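You operate a simulated robot arm through the tools that you are given. There is no shell and no other tool. Be economical: measure what you need, move in short steps, check, and stop when the job is done.

You run a simulated two-armed robot. Do the job below in one go: nothing can be reset, and whatever is moved stays where it is left.

TASK
Carry the green parts tray with both arms and set it on the top of the store bench. Stack the silver lens marked "R95" from the top of the packing bench on top of the silver lens marked "R72". Take the test flat and leave it on top of the vacuum lifter. Put the 7.50 mm master disc from the top of the big table on the top of the desk and the 5.00 mm master disc on the low shelf of the island. Put the mounted mirror on top of the blue pad carton. Open the fridge door, take the blue pot on the top of the desk and put it away in the shelf of the glue fridge, then shut the door. Open the markers drawer. Do these in any order.

It is judged by the outcome, as a careful person would: the job done as asked, and still so three seconds after it is handed in. It fails if anything else is knocked over, pushed out of place, dropped, spilled or broken.

THE ROBOT
Two 7-joint arms with two-finger parallel grippers on one trunk, on a base that drives. Base frame: it is fixed to the floor where the robot stands at the start and does not move with it; the origin is under the middle of the robot, x ahead of it, y to its left, z up. Readings come in m, rad, newtons and seconds.
The left shoulder is at the start at [0.061, 0.196, 0.783], the right one opposite. With the tool pointing down near the work surface each hand reaches from about 0.1 to 0.7 m from the robot's upright axis, wherever it stands, measured 20 degrees to its own side. Places, roughly: blue pot [5.5, -1.25, 0.75]; fridge door [-0.7, -0.5, 0.3]; green parts tray (26x20x3 cm) [0.5, 0.1, 0.9]; low shelf of the island [3.1, 0.6, 0.3]; markers drawer [2.2, 2.7, 0.7]; master disc [5.25, -2.75, 0.75]; mounted mirror [5.25, -3.25, 0.75]; pad carton [5.5, -3, 0.75]; shelf of the glue fridge [-1, -0.5, 0.3]; silver lens [5, 2.5, 0.75]; test flat [5.5, -2.75, 0.75]; top of the desk [5.5, -1.1, 0.8]; top of the store bench [2.7, 2.8, 0.9]; vacuum lifter (8x8x9 cm) [5.4, -3.1, 0.8]. Payload 1.57 kg a hand.
The tool frame of a hand sits at the grasp point between the pads (the TCP): z along the fingers, y along the line on which they close. The tips reach 0.03 m beyond it. Largest opening 0.11 m; finger width 0.024, thickness 0.012; the body of the gripper, 0.048 by 0.112 m, starts 0.078 m behind the TCP.
Orientation is that of the tool frame in the base frame, as a unit quaternion [w, x, y, z]. With the fingers straight down and closing along the base's y, the tool's x points along the base's -x, its y along +y and its z along -z.

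THE INTERFACE
- The arms move only by the tool jog_arm. It takes "left_motion", "right_motion" or both (then of equal length, played together; a hand with none holds still); each is a list that holds one entry, the list of rows, each a list of 7 numbers: the shift along the base's x, y, z in m, then the turn, a rotation vector about the base's x, y, z in rad, then the closure, from 0 (fully open) to 1 (shut). In form: [[[tx, ty, tz, rx, ry, rz, claw], ...]]. A call has 1 to 8 rows; each row shifts and turns the commanded pose from where the row before left it. A row lasts 0.2 s, in which the tool goes at most 0.05 m and 0.15 rad; a call with a longer step from one row to the next is refused whole, and so is a gripper value outside its range. Where a pose cannot be reached the arm comes as near as it can. A force on the tool above 40 N (or 10 N above the force at the start of the call, whichever is more), or a blocked arm, ends the call early, and 0.2 s more pass. Each finger travels about 0.072 m/s and halts on what it meets, pressing with about 21 N; the grip force reading is that of the motor and also rises with nothing between the fingers. The clock runs only during rows and for 0.2 s after the last one: add rows that do not move to give the fingers time. The reply holds the time, the measured pose of the TCP, the force on the tool along the base axes, the opening and the grip force, in the units named above and with some noise, with the torque about the TCP (base axes, N m) and any sound that the robot's microphone picked up, and new pictures: "pictures" is both (left out), scene, wrist or none (wrist: the cameras of the hands that moved).
- Cameras (640 x 400 px; columns grow to the right, rows downward): "scene" is now at [0.0691, -0.0671, 1.3636]; the picture's right is [-0.86, -0.51, 0.00], its down [-0.41, 0.69, -0.60] and it looks along [0.30, -0.51, -0.80] (base axes); focal length 214 px, centre (320, 200). "left" rides on the left gripper at [0.07, -0.016, -0.141] in its tool frame; the picture's right is [0.23, 0.97, 0.00], its down [-0.86, 0.20, -0.48] and it looks along [-0.47, 0.11, 0.88] (tool axes); focal length 222 px, centre (320, 200). "right" rides on the right gripper at [0.07, 0.016, -0.141] in its tool frame; the picture's right is [-0.23, 0.97, 0.00], its down [-0.86, -0.20, -0.48] and it looks along [-0.47, -0.11, 0.88] (tool axes); focal length 222 px, centre (320, 200). There is no depth. A picture from a camera that has moved, and an enlarged one, comes with that camera's place and axes in the base frame and with its lens.
- raise_lower(by): slides the trunk up (or, below 0, down) by that many m; the arms and the scene camera ride with it, the base frame stays. It gives what a move gives, with no picture.
- roll_base(legs): drives the robot by 1 to 6 legs, each [ahead, left, turn to the left] in m, m and rad, along the robot's own axes; the way and the turn of a leg run together, so that a leg with both is an arc; at most 1.5 m and 3.142 rad a leg. The arms and the cameras ride along, it lands a little off, and it stops where it bumps. It gives what a move gives, and a new picture of the scene camera.
- pan_tilt(pan, tilt): turns the head with the scene camera to pan (to the left, within 1.501 rad either way) and tilt (down, from -0.506 to 1.204), counted from straight ahead of the robot. It gives what a move gives, and a new picture of the scene camera.
- inspect(camera, box): a new picture of the part [left, top, right, bottom] of that camera's present view, enlarged. It takes no simulated time.
- hand_in(): hands the job in; it is judged then, once.

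Work in short steps. Places have to be worked out from the pictures, the camera data and where the tool is seen: move nearer, look again, correct. Check each grasp and each placing, and mend what went wrong. You have 483 turns and 360 pictures in all, those below and enlarged ones among them. Open the grippers and draw the arms clear of the work before you hand the job in, unless the task says otherwise; then end with one line.

The tools are called after "Emit:" as name(argument=value, ...) on one line, values as JSON. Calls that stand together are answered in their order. jog_arm: Moves the arms, as the interface text tells. Its arguments: {"type":"object","properties":{"left_motion":{"type":"array","items":{"type":"array","items":{"type":"array","items":{"type":"number"}}}},"right_motion":{"type":"array","items":{"type":"array","items":{"type":"array","items":{"type":"number"}}}},"pictures":{"type":"string","enum":["both","scene","wrist","none"]}},"required":[]} The other tools are called the same way: raise_lower (by) slides the trunk up or down; roll_base (legs) drives the base; pan_tilt (pan, tilt) turns the head that bears the scene camera; inspect (camera, box) takes an enlarged picture of a part of a camera's view; hand_in () hands the job in.

At the start:

```text
clock: 0.0
left_tool_pos: [0.4501, -0.0568, 1.0426]
left_tcp_rot: [-0.002, -0.005, 1.0, 0.001]
left_wrist_force: [0.1, 0.5, 0.1]
left_ft_torque: [0.03, 0.0, -0.03]
left_gripper_width: 0.1101
left_grasp_force: 0.0
right_tool_pos: [0.3295, -0.4522, 1.0014]
right_tcp_rot: [0.001, 0.0, 1.0, 0.0]
right_wrist_force: [-0.3, 0.8, -0.4]
right_ft_torque: [-0.02, -0.03, 0.0]
right_gripper_width: 0.1098
right_grasp_force: 0.1
trunk travel left (down, up): [-0.379, 0.611]
robot x, y, heading: [0.0023, -0.0024, 0.002]
head pan, tilt: [-1.037, 0.93]
```

scene: 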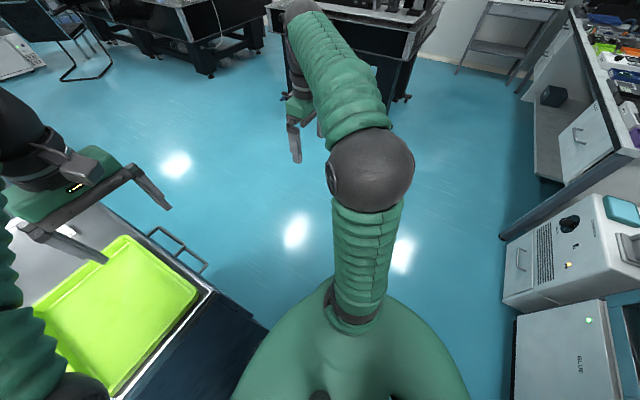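
right: 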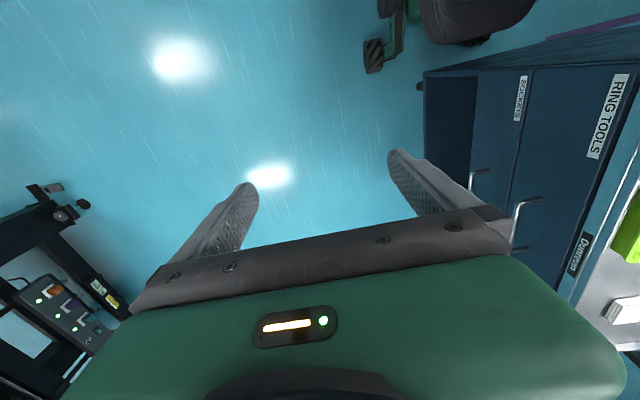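
left: 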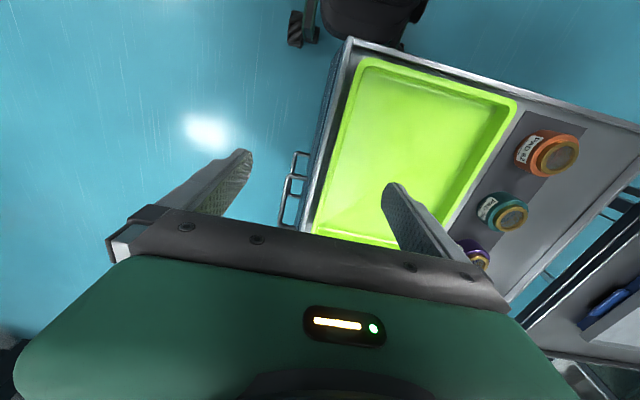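

The tray lies ahead of me on a cart; I look around first, starting with the head straight ahead.

Emit:
pan_tilt(pan=0.3, tilt=0.8)

Emit:
pan_tilt(pan=0.3, tilt=0.2)

Emit:
pan_tilt(pan=-0.9, tilt=0.2)

```text
clock: 1.5
left_tool_pos: [0.4496, -0.0567, 1.0429]
left_tcp_rot: [0.0, -0.007, 1.0, 0.002]
left_wrist_force: [0.3, -0.6, 0.6]
left_ft_torque: [-0.02, -0.03, 0.02]
left_gripper_width: 0.1099
left_grasp_force: 0.1
right_tool_pos: [0.3292, -0.4517, 1.0024]
right_tcp_rot: [-0.001, -0.001, 1.0, 0.001]
right_wrist_force: [0.1, 0.1, 0.3]
right_ft_torque: [-0.03, -0.06, -0.02]
right_gripper_width: 0.1102
right_grasp_force: 0.1
trunk travel left (down, up): [-0.379, 0.611]
robot x, y, heading: [0.0011, 0.0025, -0.003]
head pan, tilt: [0.3, 0.799]
camera scene: at [0.1085, 0.0203, 1.3739], right [0.3, -0.96, 0.0], down [-0.69, -0.21, -0.7], along [0.66, 0.21, -0.72], focal length 214 px, centre (320, 200)
```

scene: 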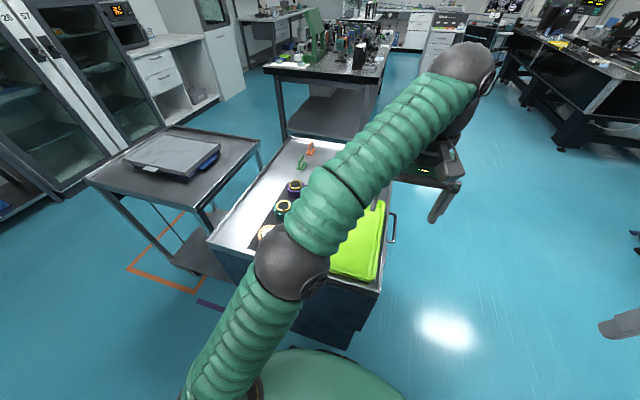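

```text
clock: 2.5
left_tool_pos: [0.449, -0.0561, 1.0425]
left_tcp_rot: [-0.001, -0.007, 1.0, 0.0]
left_wrist_force: [0.2, 0.0, 0.0]
left_ft_torque: [-0.03, 0.02, 0.03]
left_gripper_width: 0.11
left_grasp_force: 0.2
right_tool_pos: [0.3287, -0.4523, 1.0025]
right_tcp_rot: [0.0, 0.001, 1.0, -0.001]
right_wrist_force: [-0.1, 0.1, 0.5]
right_ft_torque: [0.01, 0.06, -0.01]
right_gripper_width: 0.1104
right_grasp_force: 0.1
trunk travel left (down, up): [-0.379, 0.611]
robot x, y, heading: [-0.0016, 0.0, 0.003]
head pan, tilt: [0.3, 0.201]
camera scene: at [0.1206, 0.024, 1.4276], right [0.3, -0.96, 0.0], down [-0.19, -0.06, -0.98], along [0.94, 0.29, -0.2], focal length 214 px, centre (320, 200)
```

scene: 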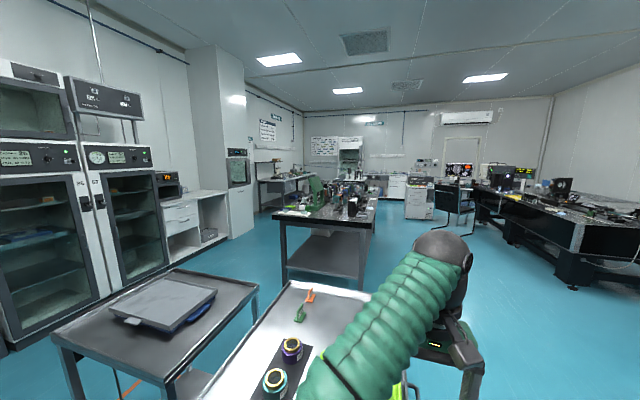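

```text
clock: 3.9
left_tool_pos: [0.4495, -0.0557, 1.0416]
left_tcp_rot: [-0.001, -0.007, 1.0, 0.0]
left_wrist_force: [0.1, 0.0, -0.6]
left_ft_torque: [0.03, 0.01, -0.03]
left_gripper_width: 0.11
left_grasp_force: 0.0
right_tool_pos: [0.3287, -0.4515, 1.0015]
right_tcp_rot: [0.0, 0.0, 1.0, 0.0]
right_wrist_force: [-0.4, -0.7, 0.0]
right_ft_torque: [0.03, 0.02, 0.02]
right_gripper_width: 0.1101
right_grasp_force: 0.1
trunk travel left (down, up): [-0.379, 0.611]
robot x, y, heading: [-0.0003, 0.0005, -0.002]
head pan, tilt: [-0.901, 0.201]
camera scene: at [0.0895, -0.0766, 1.4274], right [-0.78, -0.62, 0.0], down [-0.13, 0.16, -0.98], along [0.61, -0.77, -0.2], focal length 214 px, centre (320, 200)
```

scene: 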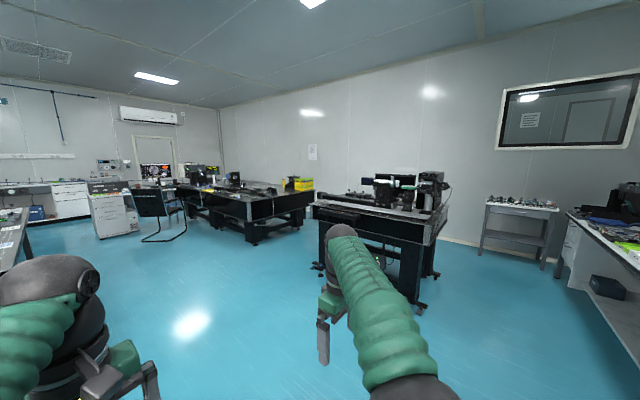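

The tray spans about x 0.35–0.61, y −0.035–0.16, with its rim near z 0.89. I bring both hands over its two long rims, fingers partly closed, and look.

Emit:
jog_arm(left_motion=[[[0, 0.045, 0, 0, 0, 0, 0.3], [0, 0.045, 0, 0, 0, 0, 0.5], [0, 0.045, 0, 0, 0, 0, 0.5], [0.005, 0.045, 0, 0, 0, 0, 0.5], [0.01, 0.037, 0, 0, 0, 0, 0.5], [0.01, 0, -0.03, 0, 0, 0, 0.5], [0, 0, -0.03, 0, 0, 0, 0.5], [0, 0, 0, 0, 0, 0, 0.5]]], right_motion=[[[0.02, 0.04, 0.005, 0, 0, 0, 0.3], [0.02, 0.04, 0.005, 0, 0, 0, 0.5], [0.02, 0.04, 0.005, 0, 0, 0, 0.5], [0.02, 0.04, 0.005, 0, 0, 0, 0.5], [0.02, 0.04, 0, 0, 0, 0, 0.5], [0.02, 0.04, 0, 0, 0, 0, 0.5], [0.02, 0.04, 0, 0, 0, 0, 0.5], [0.005, 0.04, 0, 0, 0, 0, 0.5]]])

```text
clock: 5.7
left_tool_pos: [0.4741, 0.161, 0.9826]
left_tcp_rot: [-0.001, -0.005, 1.0, -0.001]
left_wrist_force: [-0.6, -0.1, 0.4]
left_ft_torque: [0.02, -0.01, -0.01]
left_gripper_width: 0.055
left_grasp_force: 0.0
right_tool_pos: [0.4744, -0.128, 1.0222]
right_tcp_rot: [0.001, 0.001, 1.0, -0.001]
right_wrist_force: [-0.6, 0.4, 0.1]
right_ft_torque: [-0.01, 0.0, -0.02]
right_gripper_width: 0.0549
right_grasp_force: 0.1
trunk travel left (down, up): [-0.379, 0.611]
robot x, y, heading: [-0.0008, 0.0011, 0.001]
head pan, tilt: [-0.901, 0.201]
camera scene: at [0.0899, -0.0724, 1.4276], right [-0.78, -0.62, 0.0], down [-0.13, 0.15, -0.98], along [0.61, -0.77, -0.2], focal length 214 px, centre (320, 200)
camera right: at [0.4055, -0.1113, 1.1643], right [0.23, 0.97, 0.0], down [0.85, -0.2, 0.48], along [0.47, -0.11, -0.88], focal length 222 px, centre (320, 200)
camera left: at [0.4039, 0.1442, 1.1229], right [-0.24, 0.97, 0.0], down [0.85, 0.21, 0.48], along [0.46, 0.11, -0.88], focal length 222 px, centre (320, 200)
```

scene: 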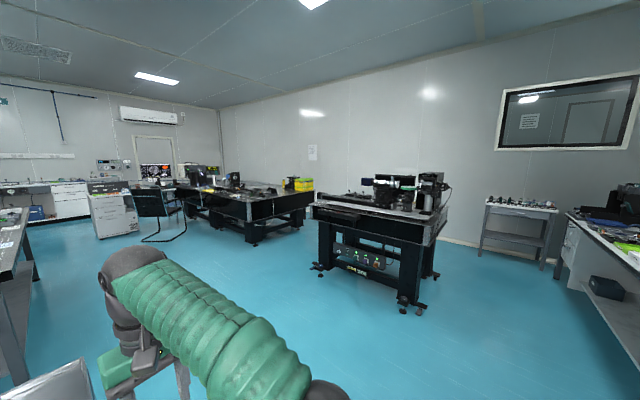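
right: 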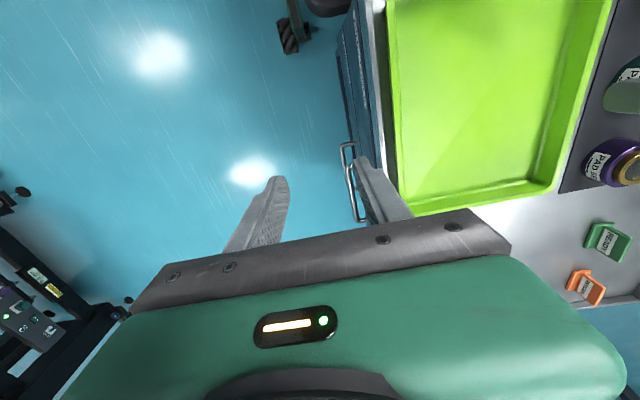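
left: 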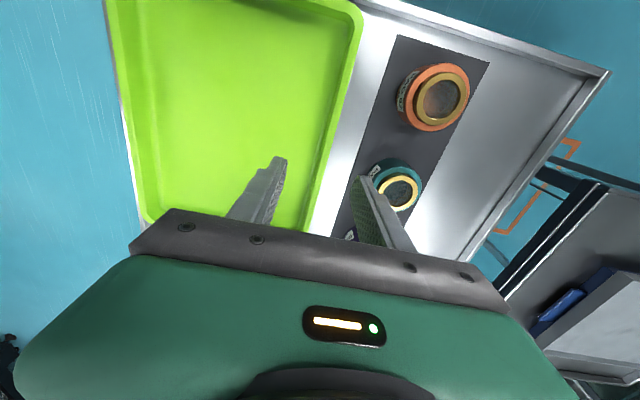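

Both rims look like y≈0.168 (left) and y≈−0.038 (right). I centre the fingers over the rims and go down to just above them.

Emit:
jog_arm(left_motion=[[[0, 0.004, 0, 0, 0, 0, 0.55], [0, 0.002, 0, 0, 0, 0, 0.55], [0, 0, -0.01, 0, 0, 0, 0.55], [0, 0, -0.02, 0, 0, 0, 0.55], [0, 0, -0.02, 0, 0, 0, 0.55]]], right_motion=[[[0, 0.045, 0, 0, 0, 0, 0.5], [0, 0.045, 0, 0, 0, 0, 0.5], [0, 0, -0.03, 0, 0, 0, 0.5], [0, 0, -0.03, 0, 0, 0, 0.5], [0, 0, -0.03, 0, 0, 0, 0.5]]], pictures="wrist")

```text
clock: 6.9
left_tool_pos: [0.4754, 0.1674, 0.932]
left_tcp_rot: [-0.001, -0.006, 1.0, 0.0]
left_wrist_force: [0.0, -0.1, 0.3]
left_ft_torque: [0.0, -0.02, -0.01]
left_gripper_width: 0.0496
left_grasp_force: 0.1
right_tool_pos: [0.475, -0.0395, 0.9314]
right_tcp_rot: [-0.001, -0.001, 1.0, 0.0]
right_wrist_force: [-0.3, 0.2, -0.3]
right_ft_torque: [-0.01, 0.02, 0.0]
right_gripper_width: 0.0551
right_grasp_force: 0.2
trunk travel left (down, up): [-0.379, 0.611]
robot x, y, heading: [-0.001, 0.0005, 0.001]
head pan, tilt: [-0.901, 0.201]
camera right: at [0.4058, -0.0226, 1.0734], right [0.23, 0.97, 0.0], down [0.86, -0.2, 0.48], along [0.47, -0.11, -0.88], focal length 222 px, centre (320, 200)
camera left: at [0.4052, 0.1497, 1.0732], right [-0.24, 0.97, 0.0], down [0.85, 0.21, 0.48], along [0.46, 0.11, -0.88], focal length 222 px, centre (320, 200)
```

right: 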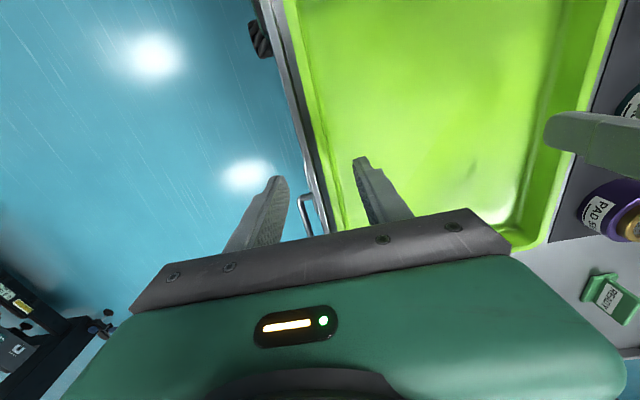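
left: 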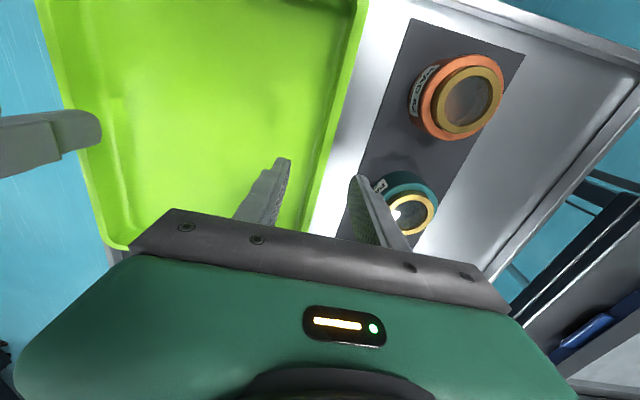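

Triangulating puts the rim at z≈0.893, so I go down to TCP z≈0.899, where the tips clear the tray floor and cart top.

Emit:
jog_arm(left_motion=[[[0, 0, -0.015, 0, 0, 0, 0.55], [0, 0, -0.01, 0, 0, 0, 0.55], [0, 0, -0.008, 0, 0, 0, 0.55], [0, 0, 0, 0, 0, 0, 0.55]]], right_motion=[[[0, 0, -0.015, 0, 0, 0, 0.5], [0, 0, -0.01, 0, 0, 0, 0.5], [0, 0, -0.008, 0, 0, 0, 0.5], [0, 0, 0, 0, 0, 0, 0.5]]], pictures="wrist")

```text
clock: 7.9
left_tool_pos: [0.4735, 0.1679, 0.8992]
left_tcp_rot: [-0.001, -0.005, 1.0, 0.0]
left_wrist_force: [-0.4, -0.5, 0.3]
left_ft_torque: [0.01, 0.0, 0.03]
left_gripper_width: 0.0495
left_grasp_force: 0.0
right_tool_pos: [0.4724, -0.0396, 0.8993]
right_tcp_rot: [0.001, 0.0, 1.0, 0.0]
right_wrist_force: [-0.4, 0.4, 0.2]
right_ft_torque: [-0.04, -0.01, 0.02]
right_gripper_width: 0.0549
right_grasp_force: 0.0
trunk travel left (down, up): [-0.379, 0.611]
robot x, y, heading: [0.0012, 0.0001, -0.005]
head pan, tilt: [-0.901, 0.201]
camera right: at [0.4047, -0.023, 1.0412], right [0.23, 0.97, 0.0], down [0.85, -0.2, 0.48], along [0.47, -0.11, -0.88], focal length 222 px, centre (320, 200)
camera left: at [0.4041, 0.15, 1.0409], right [-0.24, 0.97, 0.0], down [0.85, 0.21, 0.48], along [0.46, 0.11, -0.88], focal length 222 px, centre (320, 200)
```

right: 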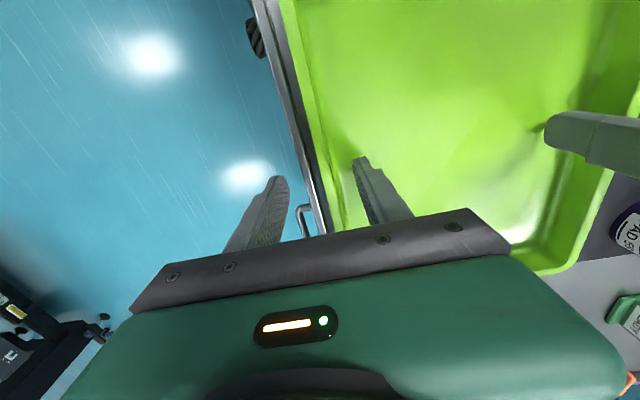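
left: 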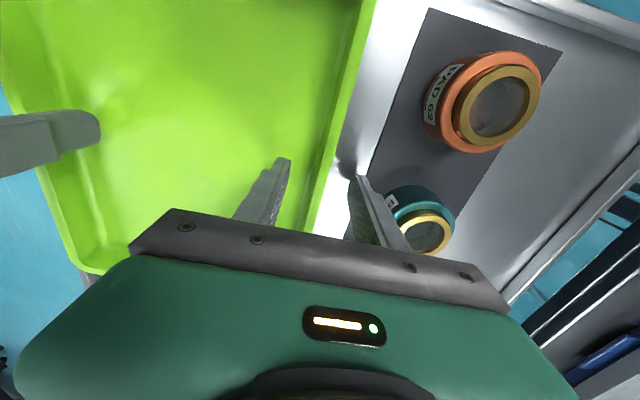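

Fingers straddle both rims. I lift 3 mm for clearance from the cart lip and close both hands.

Emit:
jog_arm(left_motion=[[[0, 0, 0.003, 0, 0, 0, 0.65], [0, 0, 0, 0, 0, 0, 0.8], [0, 0, 0, 0, 0, 0, 0.95], [0, 0, 0, 0, 0, 0, 1], [0, 0, 0, 0, 0, 0, 1]]], right_motion=[[[0, 0, 0.003, 0, 0, 0, 0.65], [0, 0, 0, 0, 0, 0, 0.8], [0, 0, 0, 0, 0, 0, 0.95], [0, 0, 0, 0, 0, 0, 1], [0, 0, 0, 0, 0, 0, 1]]], pictures="wrist")

```text
clock: 9.1
left_tool_pos: [0.4731, 0.1607, 0.904]
left_tcp_rot: [-0.001, -0.004, 1.0, 0.001]
left_wrist_force: [-2.7, -22.1, -0.1]
left_ft_torque: [-0.53, -0.06, -0.32]
left_gripper_width: 0.0036
left_grasp_force: 20.8
right_tool_pos: [0.4738, -0.0436, 0.9027]
right_tcp_rot: [-0.001, 0.0, 1.0, 0.002]
right_wrist_force: [-0.6, 1.8, 0.6]
right_ft_torque: [-0.19, 0.24, -0.07]
right_gripper_width: 0.0213
right_grasp_force: 21.0
trunk travel left (down, up): [-0.379, 0.611]
robot x, y, heading: [-0.0011, 0.0011, -0.001]
head pan, tilt: [-0.901, 0.201]
camera right: at [0.4048, -0.027, 1.0443], right [0.23, 0.97, 0.0], down [0.85, -0.2, 0.48], along [0.47, -0.1, -0.88], focal length 222 px, centre (320, 200)
camera left: at [0.4043, 0.1444, 1.0447], right [-0.24, 0.97, 0.0], down [0.85, 0.21, 0.48], along [0.46, 0.11, -0.88], focal length 222 px, centre (320, 200)
```

right: 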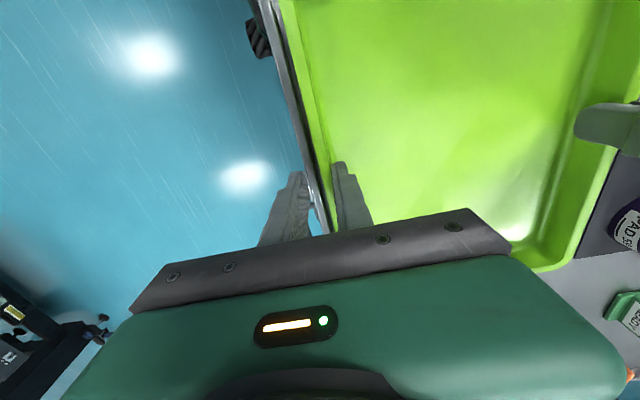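
left: 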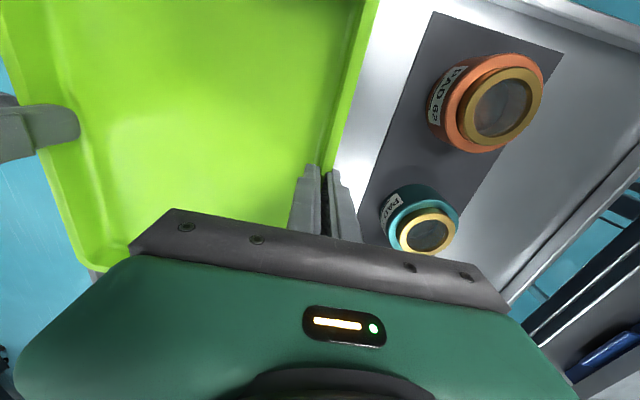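

The left grips the wall (3.6 mm), but the right's outer finger is stopped by the cart's raised lip. I open the right, raise it 9 mm and shift the tray slightly left with the left hand.

Emit:
jog_arm(left_motion=[[[0, 0, 0, 0, 0, 0, 1], [0, 0, 0, 0, 0, 0, 1], [0, 0.005, 0, 0, 0, 0, 1], [0, 0, 0, 0, 0, 0, 1], [0, 0, 0, 0, 0, 0, 1], [0, 0, 0, 0, 0, 0, 1]]], right_motion=[[[0, 0, 0, 0, 0, 0, 0.6], [0, 0, 0.01, 0, 0, 0, 0.6], [0, 0.008, 0, 0, 0, 0, 0.6], [0, 0, 0, 0, 0, 0, 0.8], [0, 0, 0, 0, 0, 0, 1], [0, 0, 0, 0, 0, 0, 1]]], pictures="wrist")

```text
clock: 10.5
left_tool_pos: [0.474, 0.1687, 0.9033]
left_tcp_rot: [0.0, -0.004, 1.0, -0.003]
left_wrist_force: [-0.2, -31.4, 7.4]
left_ft_torque: [-0.62, -0.1, 0.02]
left_gripper_width: 0.0035
left_grasp_force: 21.1
right_tool_pos: [0.4719, -0.0293, 0.9122]
right_tcp_rot: [0.001, -0.002, 1.0, 0.004]
right_wrist_force: [-0.5, 34.1, -0.3]
right_ft_torque: [0.89, -0.12, 0.12]
right_gripper_width: 0.0035
right_grasp_force: 20.8
trunk travel left (down, up): [-0.379, 0.611]
robot x, y, heading: [-0.003, 0.0023, 0.003]
head pan, tilt: [-0.901, 0.201]
camera right: at [0.4034, -0.012, 1.0547], right [0.22, 0.97, 0.01], down [0.86, -0.2, 0.48], along [0.47, -0.1, -0.88], focal length 222 px, centre (320, 200)
camera left: at [0.4035, 0.1528, 1.0445], right [-0.23, 0.97, -0.01], down [0.85, 0.21, 0.48], along [0.46, 0.11, -0.88], focal length 222 px, centre (320, 200)
```

right: 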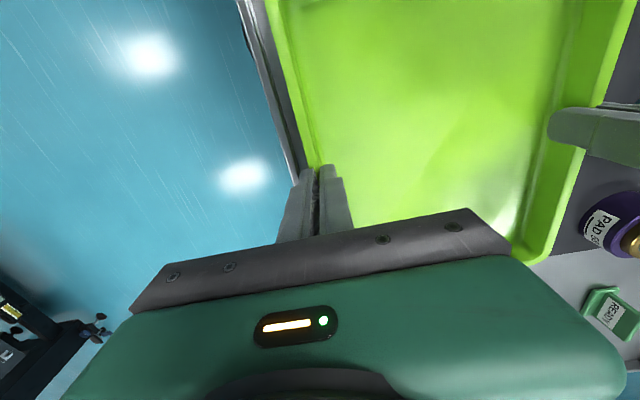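
left: 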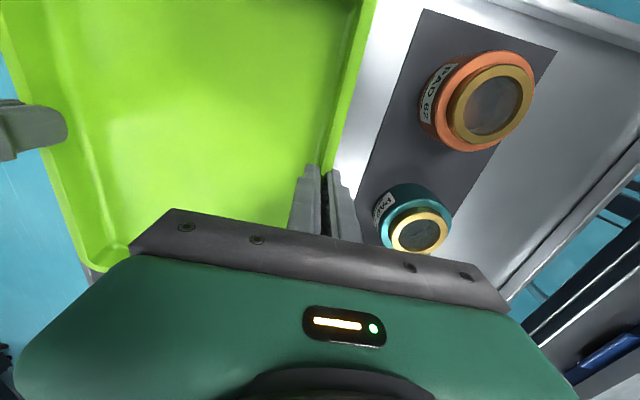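

Both hands now hold the 3.5 mm wall, with some outward tension. I relax that and lift 3 cm.

Emit:
jog_arm(left_motion=[[[0, -0.004, 0, 0, 0, 0, 1], [0, 0, 0.005, 0, 0, 0, 1], [0, 0, 0.01, 0, 0, 0, 1], [0, 0, 0.015, 0, 0, 0, 1]]], right_motion=[[[0, 0.003, 0, 0, 0, 0, 1], [0, 0, 0.005, 0, 0, 0, 1], [0, 0, 0.01, 0, 0, 0, 1], [0, 0, 0.015, 0, 0, 0, 1]]], pictures="wrist")

```text
clock: 11.5
left_tool_pos: [0.4747, 0.167, 0.9326]
left_tcp_rot: [-0.001, -0.005, 1.0, -0.001]
left_wrist_force: [2.1, -22.4, 0.4]
left_ft_torque: [-0.51, 0.07, 0.02]
left_gripper_width: 0.0037
left_grasp_force: 21.3
right_tool_pos: [0.4731, -0.0289, 0.9422]
right_tcp_rot: [-0.001, 0.0, 1.0, 0.001]
right_wrist_force: [-1.8, 21.6, -1.5]
right_ft_torque: [0.57, -0.03, 0.39]
right_gripper_width: 0.0036
right_grasp_force: 21.2
trunk travel left (down, up): [-0.379, 0.611]
robot x, y, heading: [-0.0016, -0.0016, 0.003]
head pan, tilt: [-0.901, 0.201]
camera right: at [0.4047, -0.0118, 1.0847], right [0.23, 0.97, 0.0], down [0.86, -0.2, 0.48], along [0.47, -0.11, -0.88], focal length 222 px, centre (320, 200)
camera left: at [0.4038, 0.1508, 1.0739], right [-0.24, 0.97, 0.0], down [0.85, 0.21, 0.48], along [0.46, 0.11, -0.88], focal length 222 px, centre (320, 200)
```

right: 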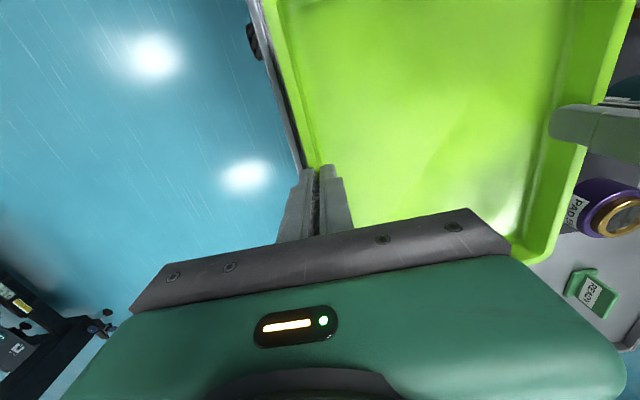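
left: 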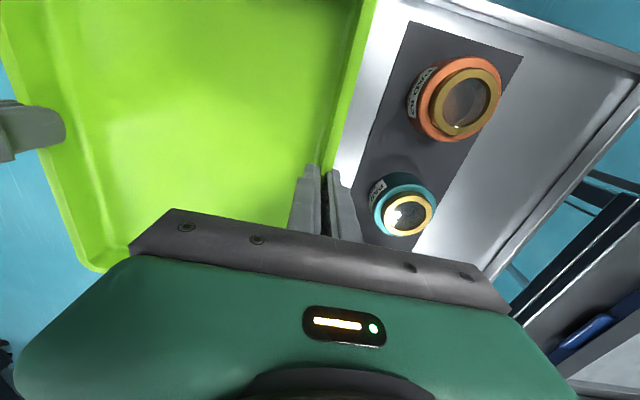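

The tray is lifted and light. I relax the tension, raise the trunk for clearance, and look left to choose a route.

Emit:
jog_arm(left_motion=[[[0, -0.004, 0, 0, 0, 0, 1], [0, 0, 0.02, 0, 0, 0, 1], [0, 0, 0.03, 0, 0, 0, 1]]], right_motion=[[[0, 0.004, 0, 0, 0, 0, 1], [0, 0, 0.02, 0, 0, 0, 1], [0, 0, 0.03, 0, 0, 0, 1]]], pictures="none")

Emit:
raise_lower(by=0.12)

Emit:
pan_tilt(pan=1.2, tilt=0.5)

```text
clock: 12.3
left_tool_pos: [0.4746, 0.1677, 0.9829]
left_tcp_rot: [-0.001, -0.007, 1.0, 0.003]
left_wrist_force: [1.1, 19.1, 0.2]
left_ft_torque: [0.33, -0.32, -0.14]
left_gripper_width: 0.0035
left_grasp_force: 21.2
right_tool_pos: [0.4733, -0.0284, 0.993]
right_tcp_rot: [0.0, 0.003, 1.0, -0.003]
right_wrist_force: [-1.2, -18.0, -0.8]
right_ft_torque: [-0.49, 0.37, 0.43]
right_gripper_width: 0.004
right_grasp_force: 21.0
trunk travel left (down, up): [-0.379, 0.611]
robot x, y, heading: [-0.0019, 0.0021, -0.001]
head pan, tilt: [-0.901, 0.201]
```

```text
clock: 13.8
left_tool_pos: [0.4741, 0.1677, 1.103]
left_tcp_rot: [-0.001, -0.008, 1.0, 0.004]
left_wrist_force: [0.6, 37.6, -1.6]
left_ft_torque: [0.68, -0.05, -0.07]
left_gripper_width: 0.0038
left_grasp_force: 20.8
right_tool_pos: [0.4745, -0.0274, 1.1127]
right_tcp_rot: [0.002, 0.002, 1.0, -0.004]
right_wrist_force: [-1.4, -37.8, -0.6]
right_ft_torque: [-0.99, 0.11, 0.39]
right_gripper_width: 0.0036
right_grasp_force: 21.2
trunk travel left (down, up): [-0.499, 0.491]
robot x, y, heading: [-0.0009, -0.0031, -0.002]
head pan, tilt: [-0.901, 0.201]
```

```text
clock: 15.8
left_tool_pos: [0.4741, 0.1683, 1.1027]
left_tcp_rot: [0.0, -0.008, 1.0, 0.004]
left_wrist_force: [1.2, 38.0, -1.5]
left_ft_torque: [0.67, -0.02, -0.08]
left_gripper_width: 0.0036
left_grasp_force: 20.4
right_tool_pos: [0.4746, -0.0279, 1.1123]
right_tcp_rot: [0.001, 0.002, 1.0, -0.005]
right_wrist_force: [-1.3, -38.0, -0.3]
right_ft_torque: [-0.98, 0.01, 0.41]
right_gripper_width: 0.0037
right_grasp_force: 20.9
trunk travel left (down, up): [-0.499, 0.491]
robot x, y, heading: [0.0008, -0.0007, 0.002]
head pan, tilt: [1.201, 0.499]
camera scene: at [0.0654, 0.0843, 1.5198], right [0.93, -0.36, 0.0], down [-0.18, -0.45, -0.88], along [0.32, 0.82, -0.48], focal length 214 px, centre (320, 200)
```

scene: 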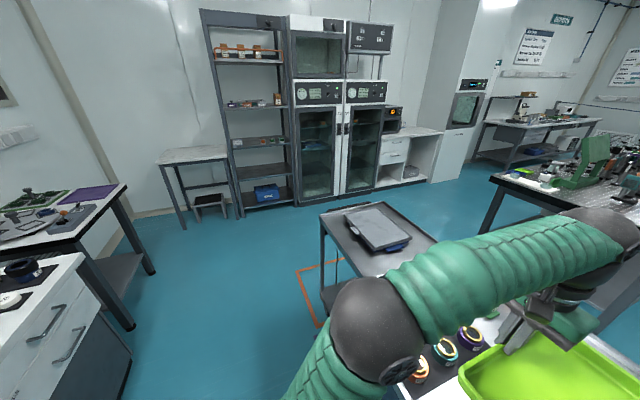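

The left route is open (clear floor past cart 2 to the white store bench at about (2.7, 2.8)). I ease the squeeze and drive left, then ahead.

Emit:
jog_arm(left_motion=[[[0, 0.002, 0, 0, 0, 0, 1], [0, 0, 0, 0, 0, 0, 1]]], right_motion=[[[0, -0.002, 0, 0, 0, 0, 1], [0, 0, 0, 0, 0, 0, 1]]], pictures="none")

Emit:
roll_base(legs=[[0, 1.0, 0], [0, 0.95, 0], [1.0, 0, 0]])

```text
clock: 16.4
left_tool_pos: [0.4744, 0.1669, 1.1026]
left_tcp_rot: [-0.001, -0.005, 1.0, 0.002]
left_wrist_force: [2.2, 28.2, -1.4]
left_ft_torque: [0.47, 0.07, -0.05]
left_gripper_width: 0.0035
left_grasp_force: 21.0
right_tool_pos: [0.4743, -0.0276, 1.1121]
right_tcp_rot: [0.001, 0.001, 1.0, -0.002]
right_wrist_force: [-1.7, -28.8, -0.6]
right_ft_torque: [-0.76, -0.07, 0.31]
right_gripper_width: 0.0038
right_grasp_force: 20.8
trunk travel left (down, up): [-0.499, 0.491]
robot x, y, heading: [-0.0017, -0.0022, -0.0]
head pan, tilt: [1.201, 0.499]
```

```text
clock: 30.9
left_tool_pos: [1.4805, 2.1138, 1.1025]
left_tcp_rot: [-0.001, -0.009, 1.0, 0.002]
left_wrist_force: [0.3, 27.0, -1.1]
left_ft_torque: [0.48, 0.0, -0.09]
left_gripper_width: 0.0037
left_grasp_force: 21.1
right_tool_pos: [1.4816, 1.9164, 1.1121]
right_tcp_rot: [0.001, -0.002, 1.0, -0.001]
right_wrist_force: [-0.8, -26.0, -0.1]
right_ft_torque: [-0.74, 0.0, 0.34]
right_gripper_width: 0.0035
right_grasp_force: 21.0
trunk travel left (down, up): [-0.499, 0.491]
robot x, y, heading: [1.0073, 1.9435, 0.009]
head pan, tilt: [1.201, 0.499]
camera scene: at [1.0722, 2.0278, 1.5198], right [0.93, -0.36, 0.0], down [-0.17, -0.45, -0.88], along [0.31, 0.82, -0.48], focal length 214 px, centre (320, 200)
```

scene: 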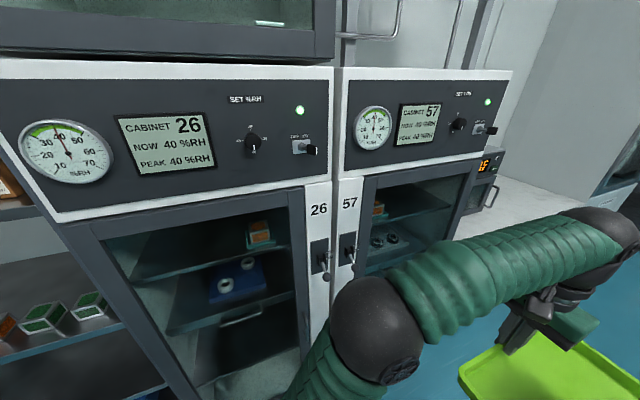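

Cabinets sit to my left; I drive on to x≈2.6 and turn left to face the store bench.

Emit:
roll_base(legs=[[1.4, -0.05, 0], [0.2, 0, 0], [0, 0, 1.565]])

Emit:
pan_tilt(pan=0.0, tilt=0.75)

```text
clock: 42.9
left_tool_pos: [2.43, 2.3764, 1.1027]
left_tcp_rot: [0.002, 0.717, -0.697, -0.002]
left_wrist_force: [-7.3, 0.1, 0.6]
left_ft_torque: [0.06, 0.13, -0.15]
left_gripper_width: 0.0036
left_grasp_force: 21.3
right_tool_pos: [2.6242, 2.3785, 1.113]
right_tcp_rot: [-0.001, 0.712, -0.702, 0.001]
right_wrist_force: [7.6, -1.0, -1.2]
right_ft_torque: [-0.05, -0.19, 0.29]
right_gripper_width: 0.0035
right_grasp_force: 20.8
trunk travel left (down, up): [-0.499, 0.491]
robot x, y, heading: [2.6049, 1.904, 1.591]
head pan, tilt: [1.201, 0.499]
camera scene: at [2.5184, 1.9691, 1.5198], right [0.35, 0.94, 0.0], down [0.45, -0.17, -0.88], along [-0.82, 0.3, -0.48], focal length 214 px, centre (320, 200)
```

scene: 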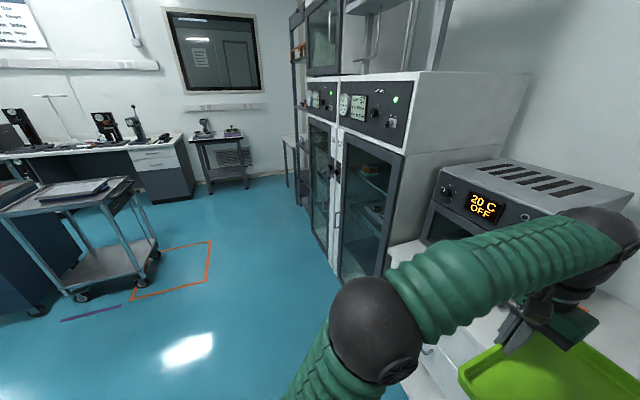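

```text
clock: 44.3
left_tool_pos: [2.4298, 2.3748, 1.1047]
left_tcp_rot: [0.0, 0.717, -0.697, -0.002]
left_wrist_force: [-0.3, 2.3, -0.6]
left_ft_torque: [0.11, -0.09, -0.11]
left_gripper_width: 0.0035
left_grasp_force: 20.5
right_tool_pos: [2.6251, 2.379, 1.1143]
right_tcp_rot: [-0.002, 0.712, -0.702, 0.0]
right_wrist_force: [1.3, -1.4, -2.1]
right_ft_torque: [-0.09, -0.07, 0.31]
right_gripper_width: 0.0036
right_grasp_force: 21.2
trunk travel left (down, up): [-0.499, 0.491]
robot x, y, heading: [2.6032, 1.9058, 1.587]
head pan, tilt: [0.0, 0.75]
camera scene: at [2.6021, 2.0205, 1.4978], right [1.0, 0.02, 0.0], down [0.01, -0.68, -0.73], along [-0.01, 0.73, -0.68], focal length 214 px, centre (320, 200)
```

scene: 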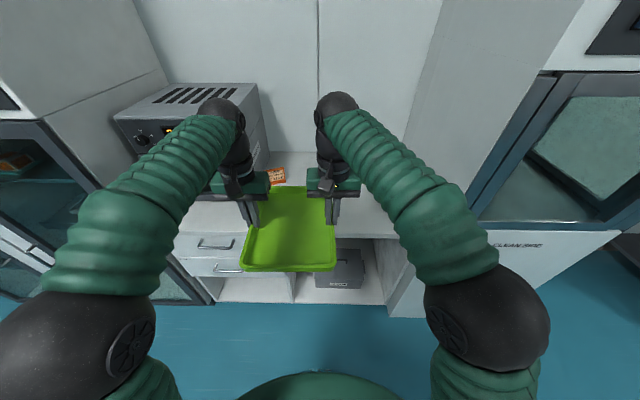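

Free bench top is about x 2.42–2.88, y 2.48–3.04, with an oven and a small orange item on the left. I drive a little ahead and right so the tray lines up with the free part.

Emit:
roll_base(legs=[[0.15, -0.12, -0.016]])

```text
clock: 45.9
left_tool_pos: [2.5532, 2.5274, 1.1032]
left_tcp_rot: [0.0, 0.711, -0.703, 0.0]
left_wrist_force: [-2.1, 0.5, -0.9]
left_ft_torque: [0.01, -0.08, -0.14]
left_gripper_width: 0.0034
left_grasp_force: 21.1
right_tool_pos: [2.7493, 2.5273, 1.1139]
right_tcp_rot: [0.003, -0.707, 0.707, -0.001]
right_wrist_force: [1.3, -0.4, -1.5]
right_ft_torque: [-0.08, -0.05, 0.3]
right_gripper_width: 0.0036
right_grasp_force: 20.9
trunk travel left (down, up): [-0.499, 0.491]
robot x, y, heading: [2.726, 2.0576, 1.575]
head pan, tilt: [0.0, 0.75]
camera scene: at [2.719, 2.1707, 1.4978], right [1.0, 0.0, 0.0], down [0.0, -0.68, -0.73], along [0.0, 0.73, -0.68], focal length 214 px, centre (320, 200)
```

scene: 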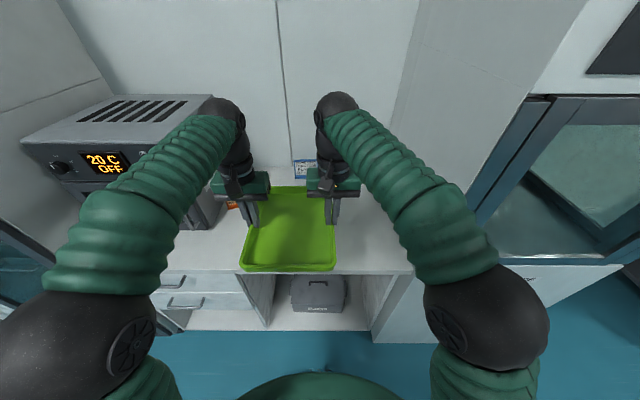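

Tray is centred at (2.65, 2.53). I extend 0.14 m over the bench, then start lowering.

Emit:
jog_arm(left_motion=[[[0, 0.035, 0, 0, 0, 0, 1], [0, 0.035, 0, 0, 0, 0, 1], [0, 0.035, 0, 0, 0, 0, 1], [0, 0.035, 0, 0, 0, 0, 1], [0, 0, -0.03, 0, 0, 0, 1], [0, 0, -0.03, 0, 0, 0, 1], [0, 0, -0.03, 0, 0, 0, 1]]], right_motion=[[[0, 0.035, 0, 0, 0, 0, 1], [0, 0.035, 0, 0, 0, 0, 1], [0, 0.035, 0, 0, 0, 0, 1], [0, 0.035, 0, 0, 0, 0, 1], [0, 0, -0.03, 0, 0, 0, 1], [0, 0, -0.03, 0, 0, 0, 1], [0, 0, -0.03, 0, 0, 0, 1]]])

```text
clock: 47.5
left_tool_pos: [2.5573, 2.6323, 1.0142]
left_tcp_rot: [0.0, 0.712, -0.703, -0.001]
left_wrist_force: [20.8, -9.1, -0.1]
left_ft_torque: [-0.49, -0.52, -0.55]
left_gripper_width: 0.0067
left_grasp_force: 20.6
left hand out of reach, approached as far as the arm can: row 4
right_tool_pos: [2.751, 2.6051, 1.0233]
right_tcp_rot: [-0.002, 0.708, -0.706, -0.001]
right_wrist_force: [-20.7, 7.9, -2.0]
right_ft_torque: [0.5, 0.5, -0.51]
right_gripper_width: 0.0064
right_grasp_force: 20.9
right hand out of reach, approached as far as the arm can: row 3, 4
trunk travel left (down, up): [-0.499, 0.491]
robot x, y, heading: [2.7219, 2.0586, 1.572]
head pan, tilt: [0.0, 0.75]
camera scene: at [2.7224, 2.1723, 1.4977], right [1.0, 0.0, 0.0], down [0.0, -0.68, -0.73], along [0.0, 0.73, -0.68], focal length 214 px, centre (320, 200)
camera right: at [2.7357, 2.5352, 1.1658], right [-0.97, 0.23, 0.0], down [0.2, 0.85, 0.48], along [0.11, 0.47, -0.88], focal length 222 px, centre (320, 200)
camera left: at [2.5742, 2.562, 1.1549], right [-0.97, -0.24, 0.0], down [-0.21, 0.85, 0.48], along [-0.12, 0.47, -0.88], focal length 222 px, centre (320, 200)
```

scene: 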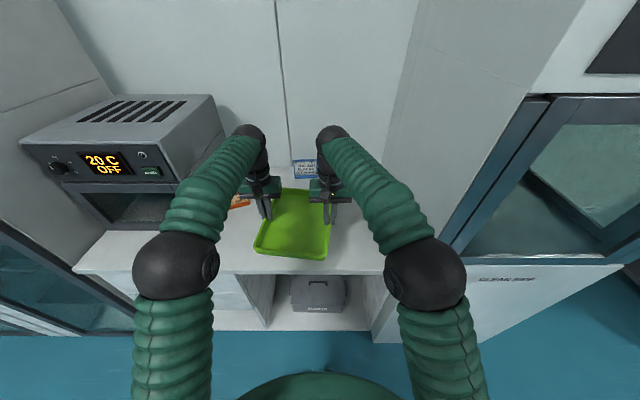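
right: 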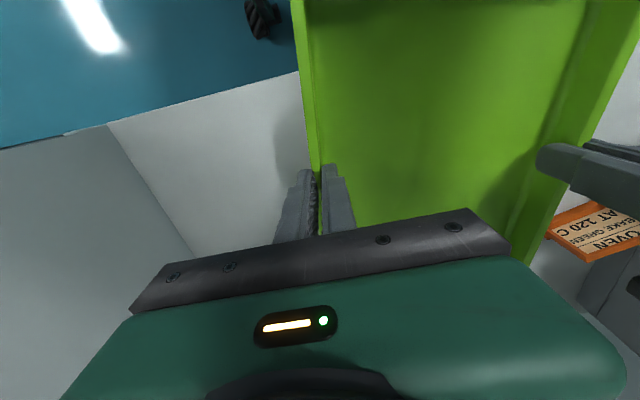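
left: 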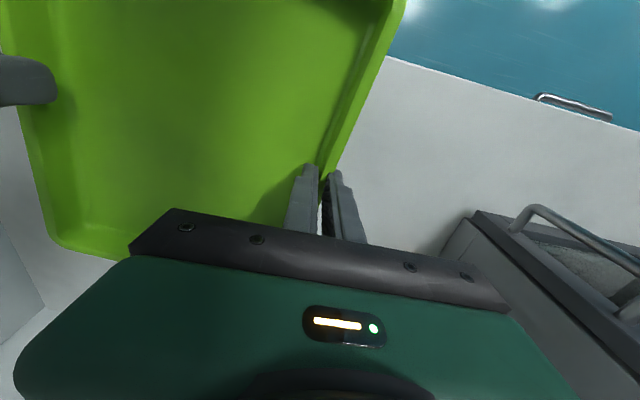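

Reach ran out and the tray yawed slightly. I pull the left hand back level with the right, then I'll drive the base nearer.

Emit:
jog_arm(left_motion=[[[0, -0.02, 0, 0, 0, 0, 1], [0, -0.01, 0, 0, 0, 0, 1], [0, 0, 0, 0, 0, 0, 1]]], right_motion=[[[0, -0.003, 0, 0, 0, 0, 1], [0, 0, 0, 0, 0, 0, 1], [0, 0, 0, 0, 0, 0, 1]]], pictures="wrist")

```text
clock: 48.3
left_tool_pos: [2.5563, 2.6029, 1.0141]
left_tcp_rot: [0.0, 0.712, -0.702, -0.002]
left_wrist_force: [18.9, 0.0, -0.1]
left_ft_torque: [0.36, -0.44, -0.22]
left_gripper_width: 0.0034
left_grasp_force: 20.6
right_tool_pos: [2.753, 2.6023, 1.0235]
right_tcp_rot: [-0.002, 0.708, -0.707, 0.001]
right_wrist_force: [-18.2, 0.0, -0.9]
right_ft_torque: [-0.39, 0.49, 0.15]
right_gripper_width: 0.0034
right_grasp_force: 20.6
trunk travel left (down, up): [-0.499, 0.491]
robot x, y, heading: [2.7255, 2.0554, 1.577]
head pan, tilt: [0.0, 0.75]
camera right: at [2.7363, 2.5326, 1.1651], right [-0.97, 0.23, 0.0], down [0.2, 0.85, 0.48], along [0.11, 0.47, -0.88], focal length 222 px, centre (320, 200)
camera left: at [2.5738, 2.5332, 1.1549], right [-0.97, -0.24, 0.0], down [-0.21, 0.85, 0.48], along [-0.12, 0.47, -0.88], focal length 222 px, centre (320, 200)
```

right: 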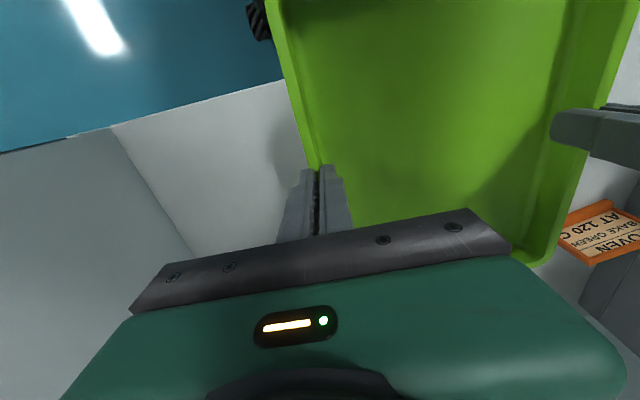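
left: 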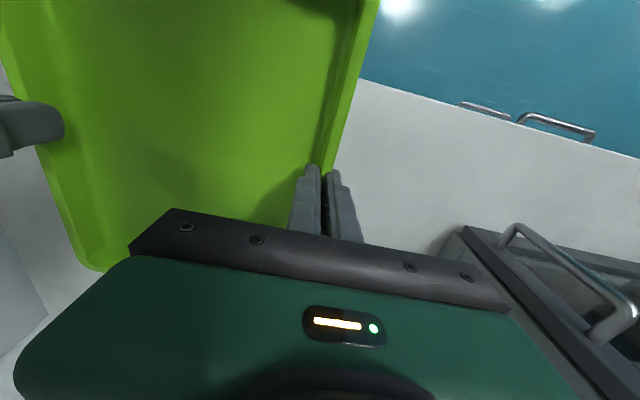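

Aligned again. I drive 8 cm nearer and lower toward the bench top.

Emit:
roll_base(legs=[[0.08, 0, 0]])

Emit:
jog_arm(left_motion=[[[0, 0, -0.02, 0, 0, 0, 1], [0, 0, -0.02, 0, 0, 0, 1], [0, 0, -0.01, 0, 0, 0, 1], [0, 0, -0.01, 0, 0, 0, 1], [0, 0, -0.005, 0, 0, 0, 1]]], right_motion=[[[0, 0, -0.02, 0, 0, 0, 1], [0, 0, -0.02, 0, 0, 0, 1], [0, 0, -0.01, 0, 0, 0, 1], [0, 0, -0.01, 0, 0, 0, 1], [0, 0, -0.005, 0, 0, 0, 1]]], pictures="wrist")

```text
clock: 49.3
left_tool_pos: [2.5556, 2.6832, 1.0134]
left_tcp_rot: [0.001, 0.712, -0.702, -0.001]
left_wrist_force: [17.9, 0.8, -0.3]
left_ft_torque: [0.34, -0.47, -0.17]
left_gripper_width: 0.0037
left_grasp_force: 21.1
right_tool_pos: [2.7528, 2.681, 1.0242]
right_tcp_rot: [-0.002, 0.708, -0.706, 0.001]
right_wrist_force: [-17.9, 0.0, -1.4]
right_ft_torque: [-0.44, 0.47, 0.3]
right_gripper_width: 0.0035
right_grasp_force: 21.3
trunk travel left (down, up): [-0.499, 0.491]
robot x, y, heading: [2.7254, 2.1335, 1.575]
head pan, tilt: [0.0, 0.75]
camera scene: at [2.7224, 2.2517, 1.4977], right [1.0, 0.0, 0.0], down [0.0, -0.68, -0.73], along [0.0, 0.73, -0.68], focal length 214 px, centre (320, 200)
```

scene: 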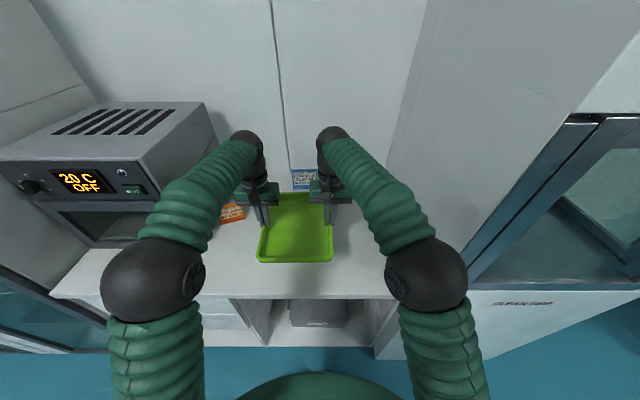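

```text
clock: 50.5
left_tool_pos: [2.5562, 2.6826, 0.9498]
left_tcp_rot: [0.001, 0.712, -0.702, -0.003]
left_wrist_force: [0.0, 0.5, -0.4]
left_ft_torque: [0.22, -0.1, -0.21]
left_gripper_width: 0.0034
left_grasp_force: 21.1
right_tool_pos: [2.7527, 2.6801, 0.9593]
right_tcp_rot: [-0.002, 0.707, -0.707, 0.0]
right_wrist_force: [0.3, -0.8, -1.2]
right_ft_torque: [-0.26, 0.01, 0.17]
right_gripper_width: 0.0037
right_grasp_force: 20.8
trunk travel left (down, up): [-0.499, 0.491]
robot x, y, heading: [2.7245, 2.1351, 1.574]
head pan, tilt: [0.0, 0.75]
camera right: at [2.736, 2.6108, 1.1003], right [-0.97, 0.23, 0.0], down [0.2, 0.85, 0.48], along [0.11, 0.47, -0.88], focal length 222 px, centre (320, 200)
camera left: at [2.5738, 2.6117, 1.0897], right [-0.97, -0.24, 0.0], down [-0.21, 0.85, 0.48], along [-0.12, 0.47, -0.88], focal length 222 px, centre (320, 200)
```

right: 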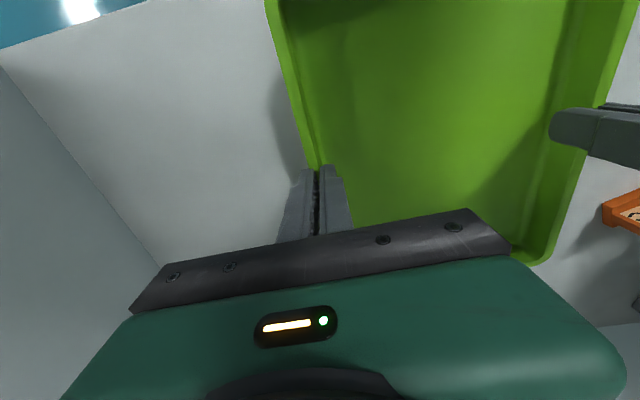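
left: 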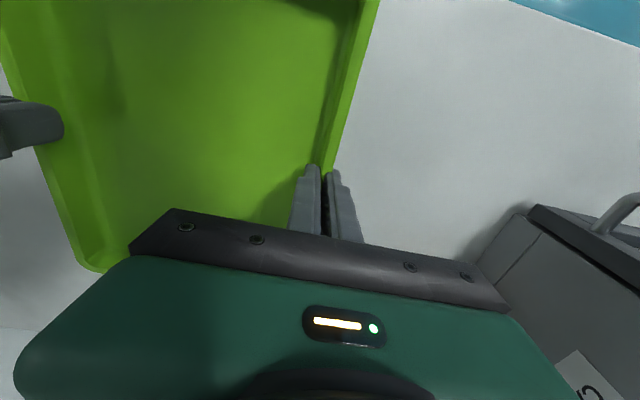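

Not touching yet (forces near zero). I keep lowering in 5 mm rows, watching for contact.

Emit:
jog_arm(left_motion=[[[0, 0, -0.005, 0, 0, 0, 1], [0, 0, -0.005, 0, 0, 0, 1], [0, 0, -0.005, 0, 0, 0, 1], [0, 0, -0.004, 0, 0, 0, 1], [0, 0, -0.003, 0, 0, 0, 1], [0, 0, -0.003, 0, 0, 0, 1]]], right_motion=[[[0, 0, -0.005, 0, 0, 0, 1], [0, 0, -0.005, 0, 0, 0, 1], [0, 0, -0.005, 0, 0, 0, 1], [0, 0, -0.004, 0, 0, 0, 1], [0, 0, -0.003, 0, 0, 0, 1], [0, 0, -0.003, 0, 0, 0, 1]]], pictures="none")

```text
clock: 51.9
left_tool_pos: [2.5561, 2.6825, 0.9239]
left_tcp_rot: [0.0, 0.712, -0.702, -0.001]
left_wrist_force: [-1.9, -0.3, -0.1]
left_ft_torque: [-0.04, -0.05, -0.17]
left_gripper_width: 0.0038
left_grasp_force: 21.1
right_tool_pos: [2.7517, 2.681, 0.9347]
right_tcp_rot: [-0.003, 0.707, -0.707, 0.0]
right_wrist_force: [1.6, -0.3, -1.7]
right_ft_torque: [0.05, -0.01, 0.24]
right_gripper_width: 0.0034
right_grasp_force: 20.5
trunk travel left (down, up): [-0.499, 0.491]
robot x, y, heading: [2.7266, 2.1328, 1.57]
head pan, tilt: [0.0, 0.75]
```

Still free. Continuing down in 3 mm rows.

Emit:
jog_arm(left_motion=[[[0, 0, -0.003, 0, 0, 0, 1], [0, 0, -0.003, 0, 0, 0, 1], [0, 0, -0.003, 0, 0, 0, 1], [0, 0, -0.003, 0, 0, 0, 1], [0, 0, -0.003, 0, 0, 0, 1], [0, 0, -0.003, 0, 0, 0, 1], [0, 0, -0.003, 0, 0, 0, 1]]], right_motion=[[[0, 0, -0.003, 0, 0, 0, 1], [0, 0, -0.003, 0, 0, 0, 1], [0, 0, -0.003, 0, 0, 0, 1], [0, 0, -0.003, 0, 0, 0, 1], [0, 0, -0.003, 0, 0, 0, 1], [0, 0, -0.003, 0, 0, 0, 1], [0, 0, -0.003, 0, 0, 0, 1]]], pictures="none")

```text
clock: 53.5
left_tool_pos: [2.5556, 2.6806, 0.9043]
left_tcp_rot: [0.001, 0.712, -0.703, -0.002]
left_wrist_force: [0.1, 1.1, 2.3]
left_ft_torque: [-0.22, -0.07, -0.16]
left_gripper_width: 0.0032
left_grasp_force: 20.8
right_tool_pos: [2.7526, 2.6804, 0.9136]
right_tcp_rot: [-0.002, 0.708, -0.707, -0.002]
right_wrist_force: [-0.3, -0.2, -0.5]
right_ft_torque: [-0.12, 0.01, 0.26]
right_gripper_width: 0.0035
right_grasp_force: 21.4
trunk travel left (down, up): [-0.499, 0.491]
robot x, y, heading: [2.7232, 2.1348, 1.572]
head pan, tilt: [0.0, 0.75]
```

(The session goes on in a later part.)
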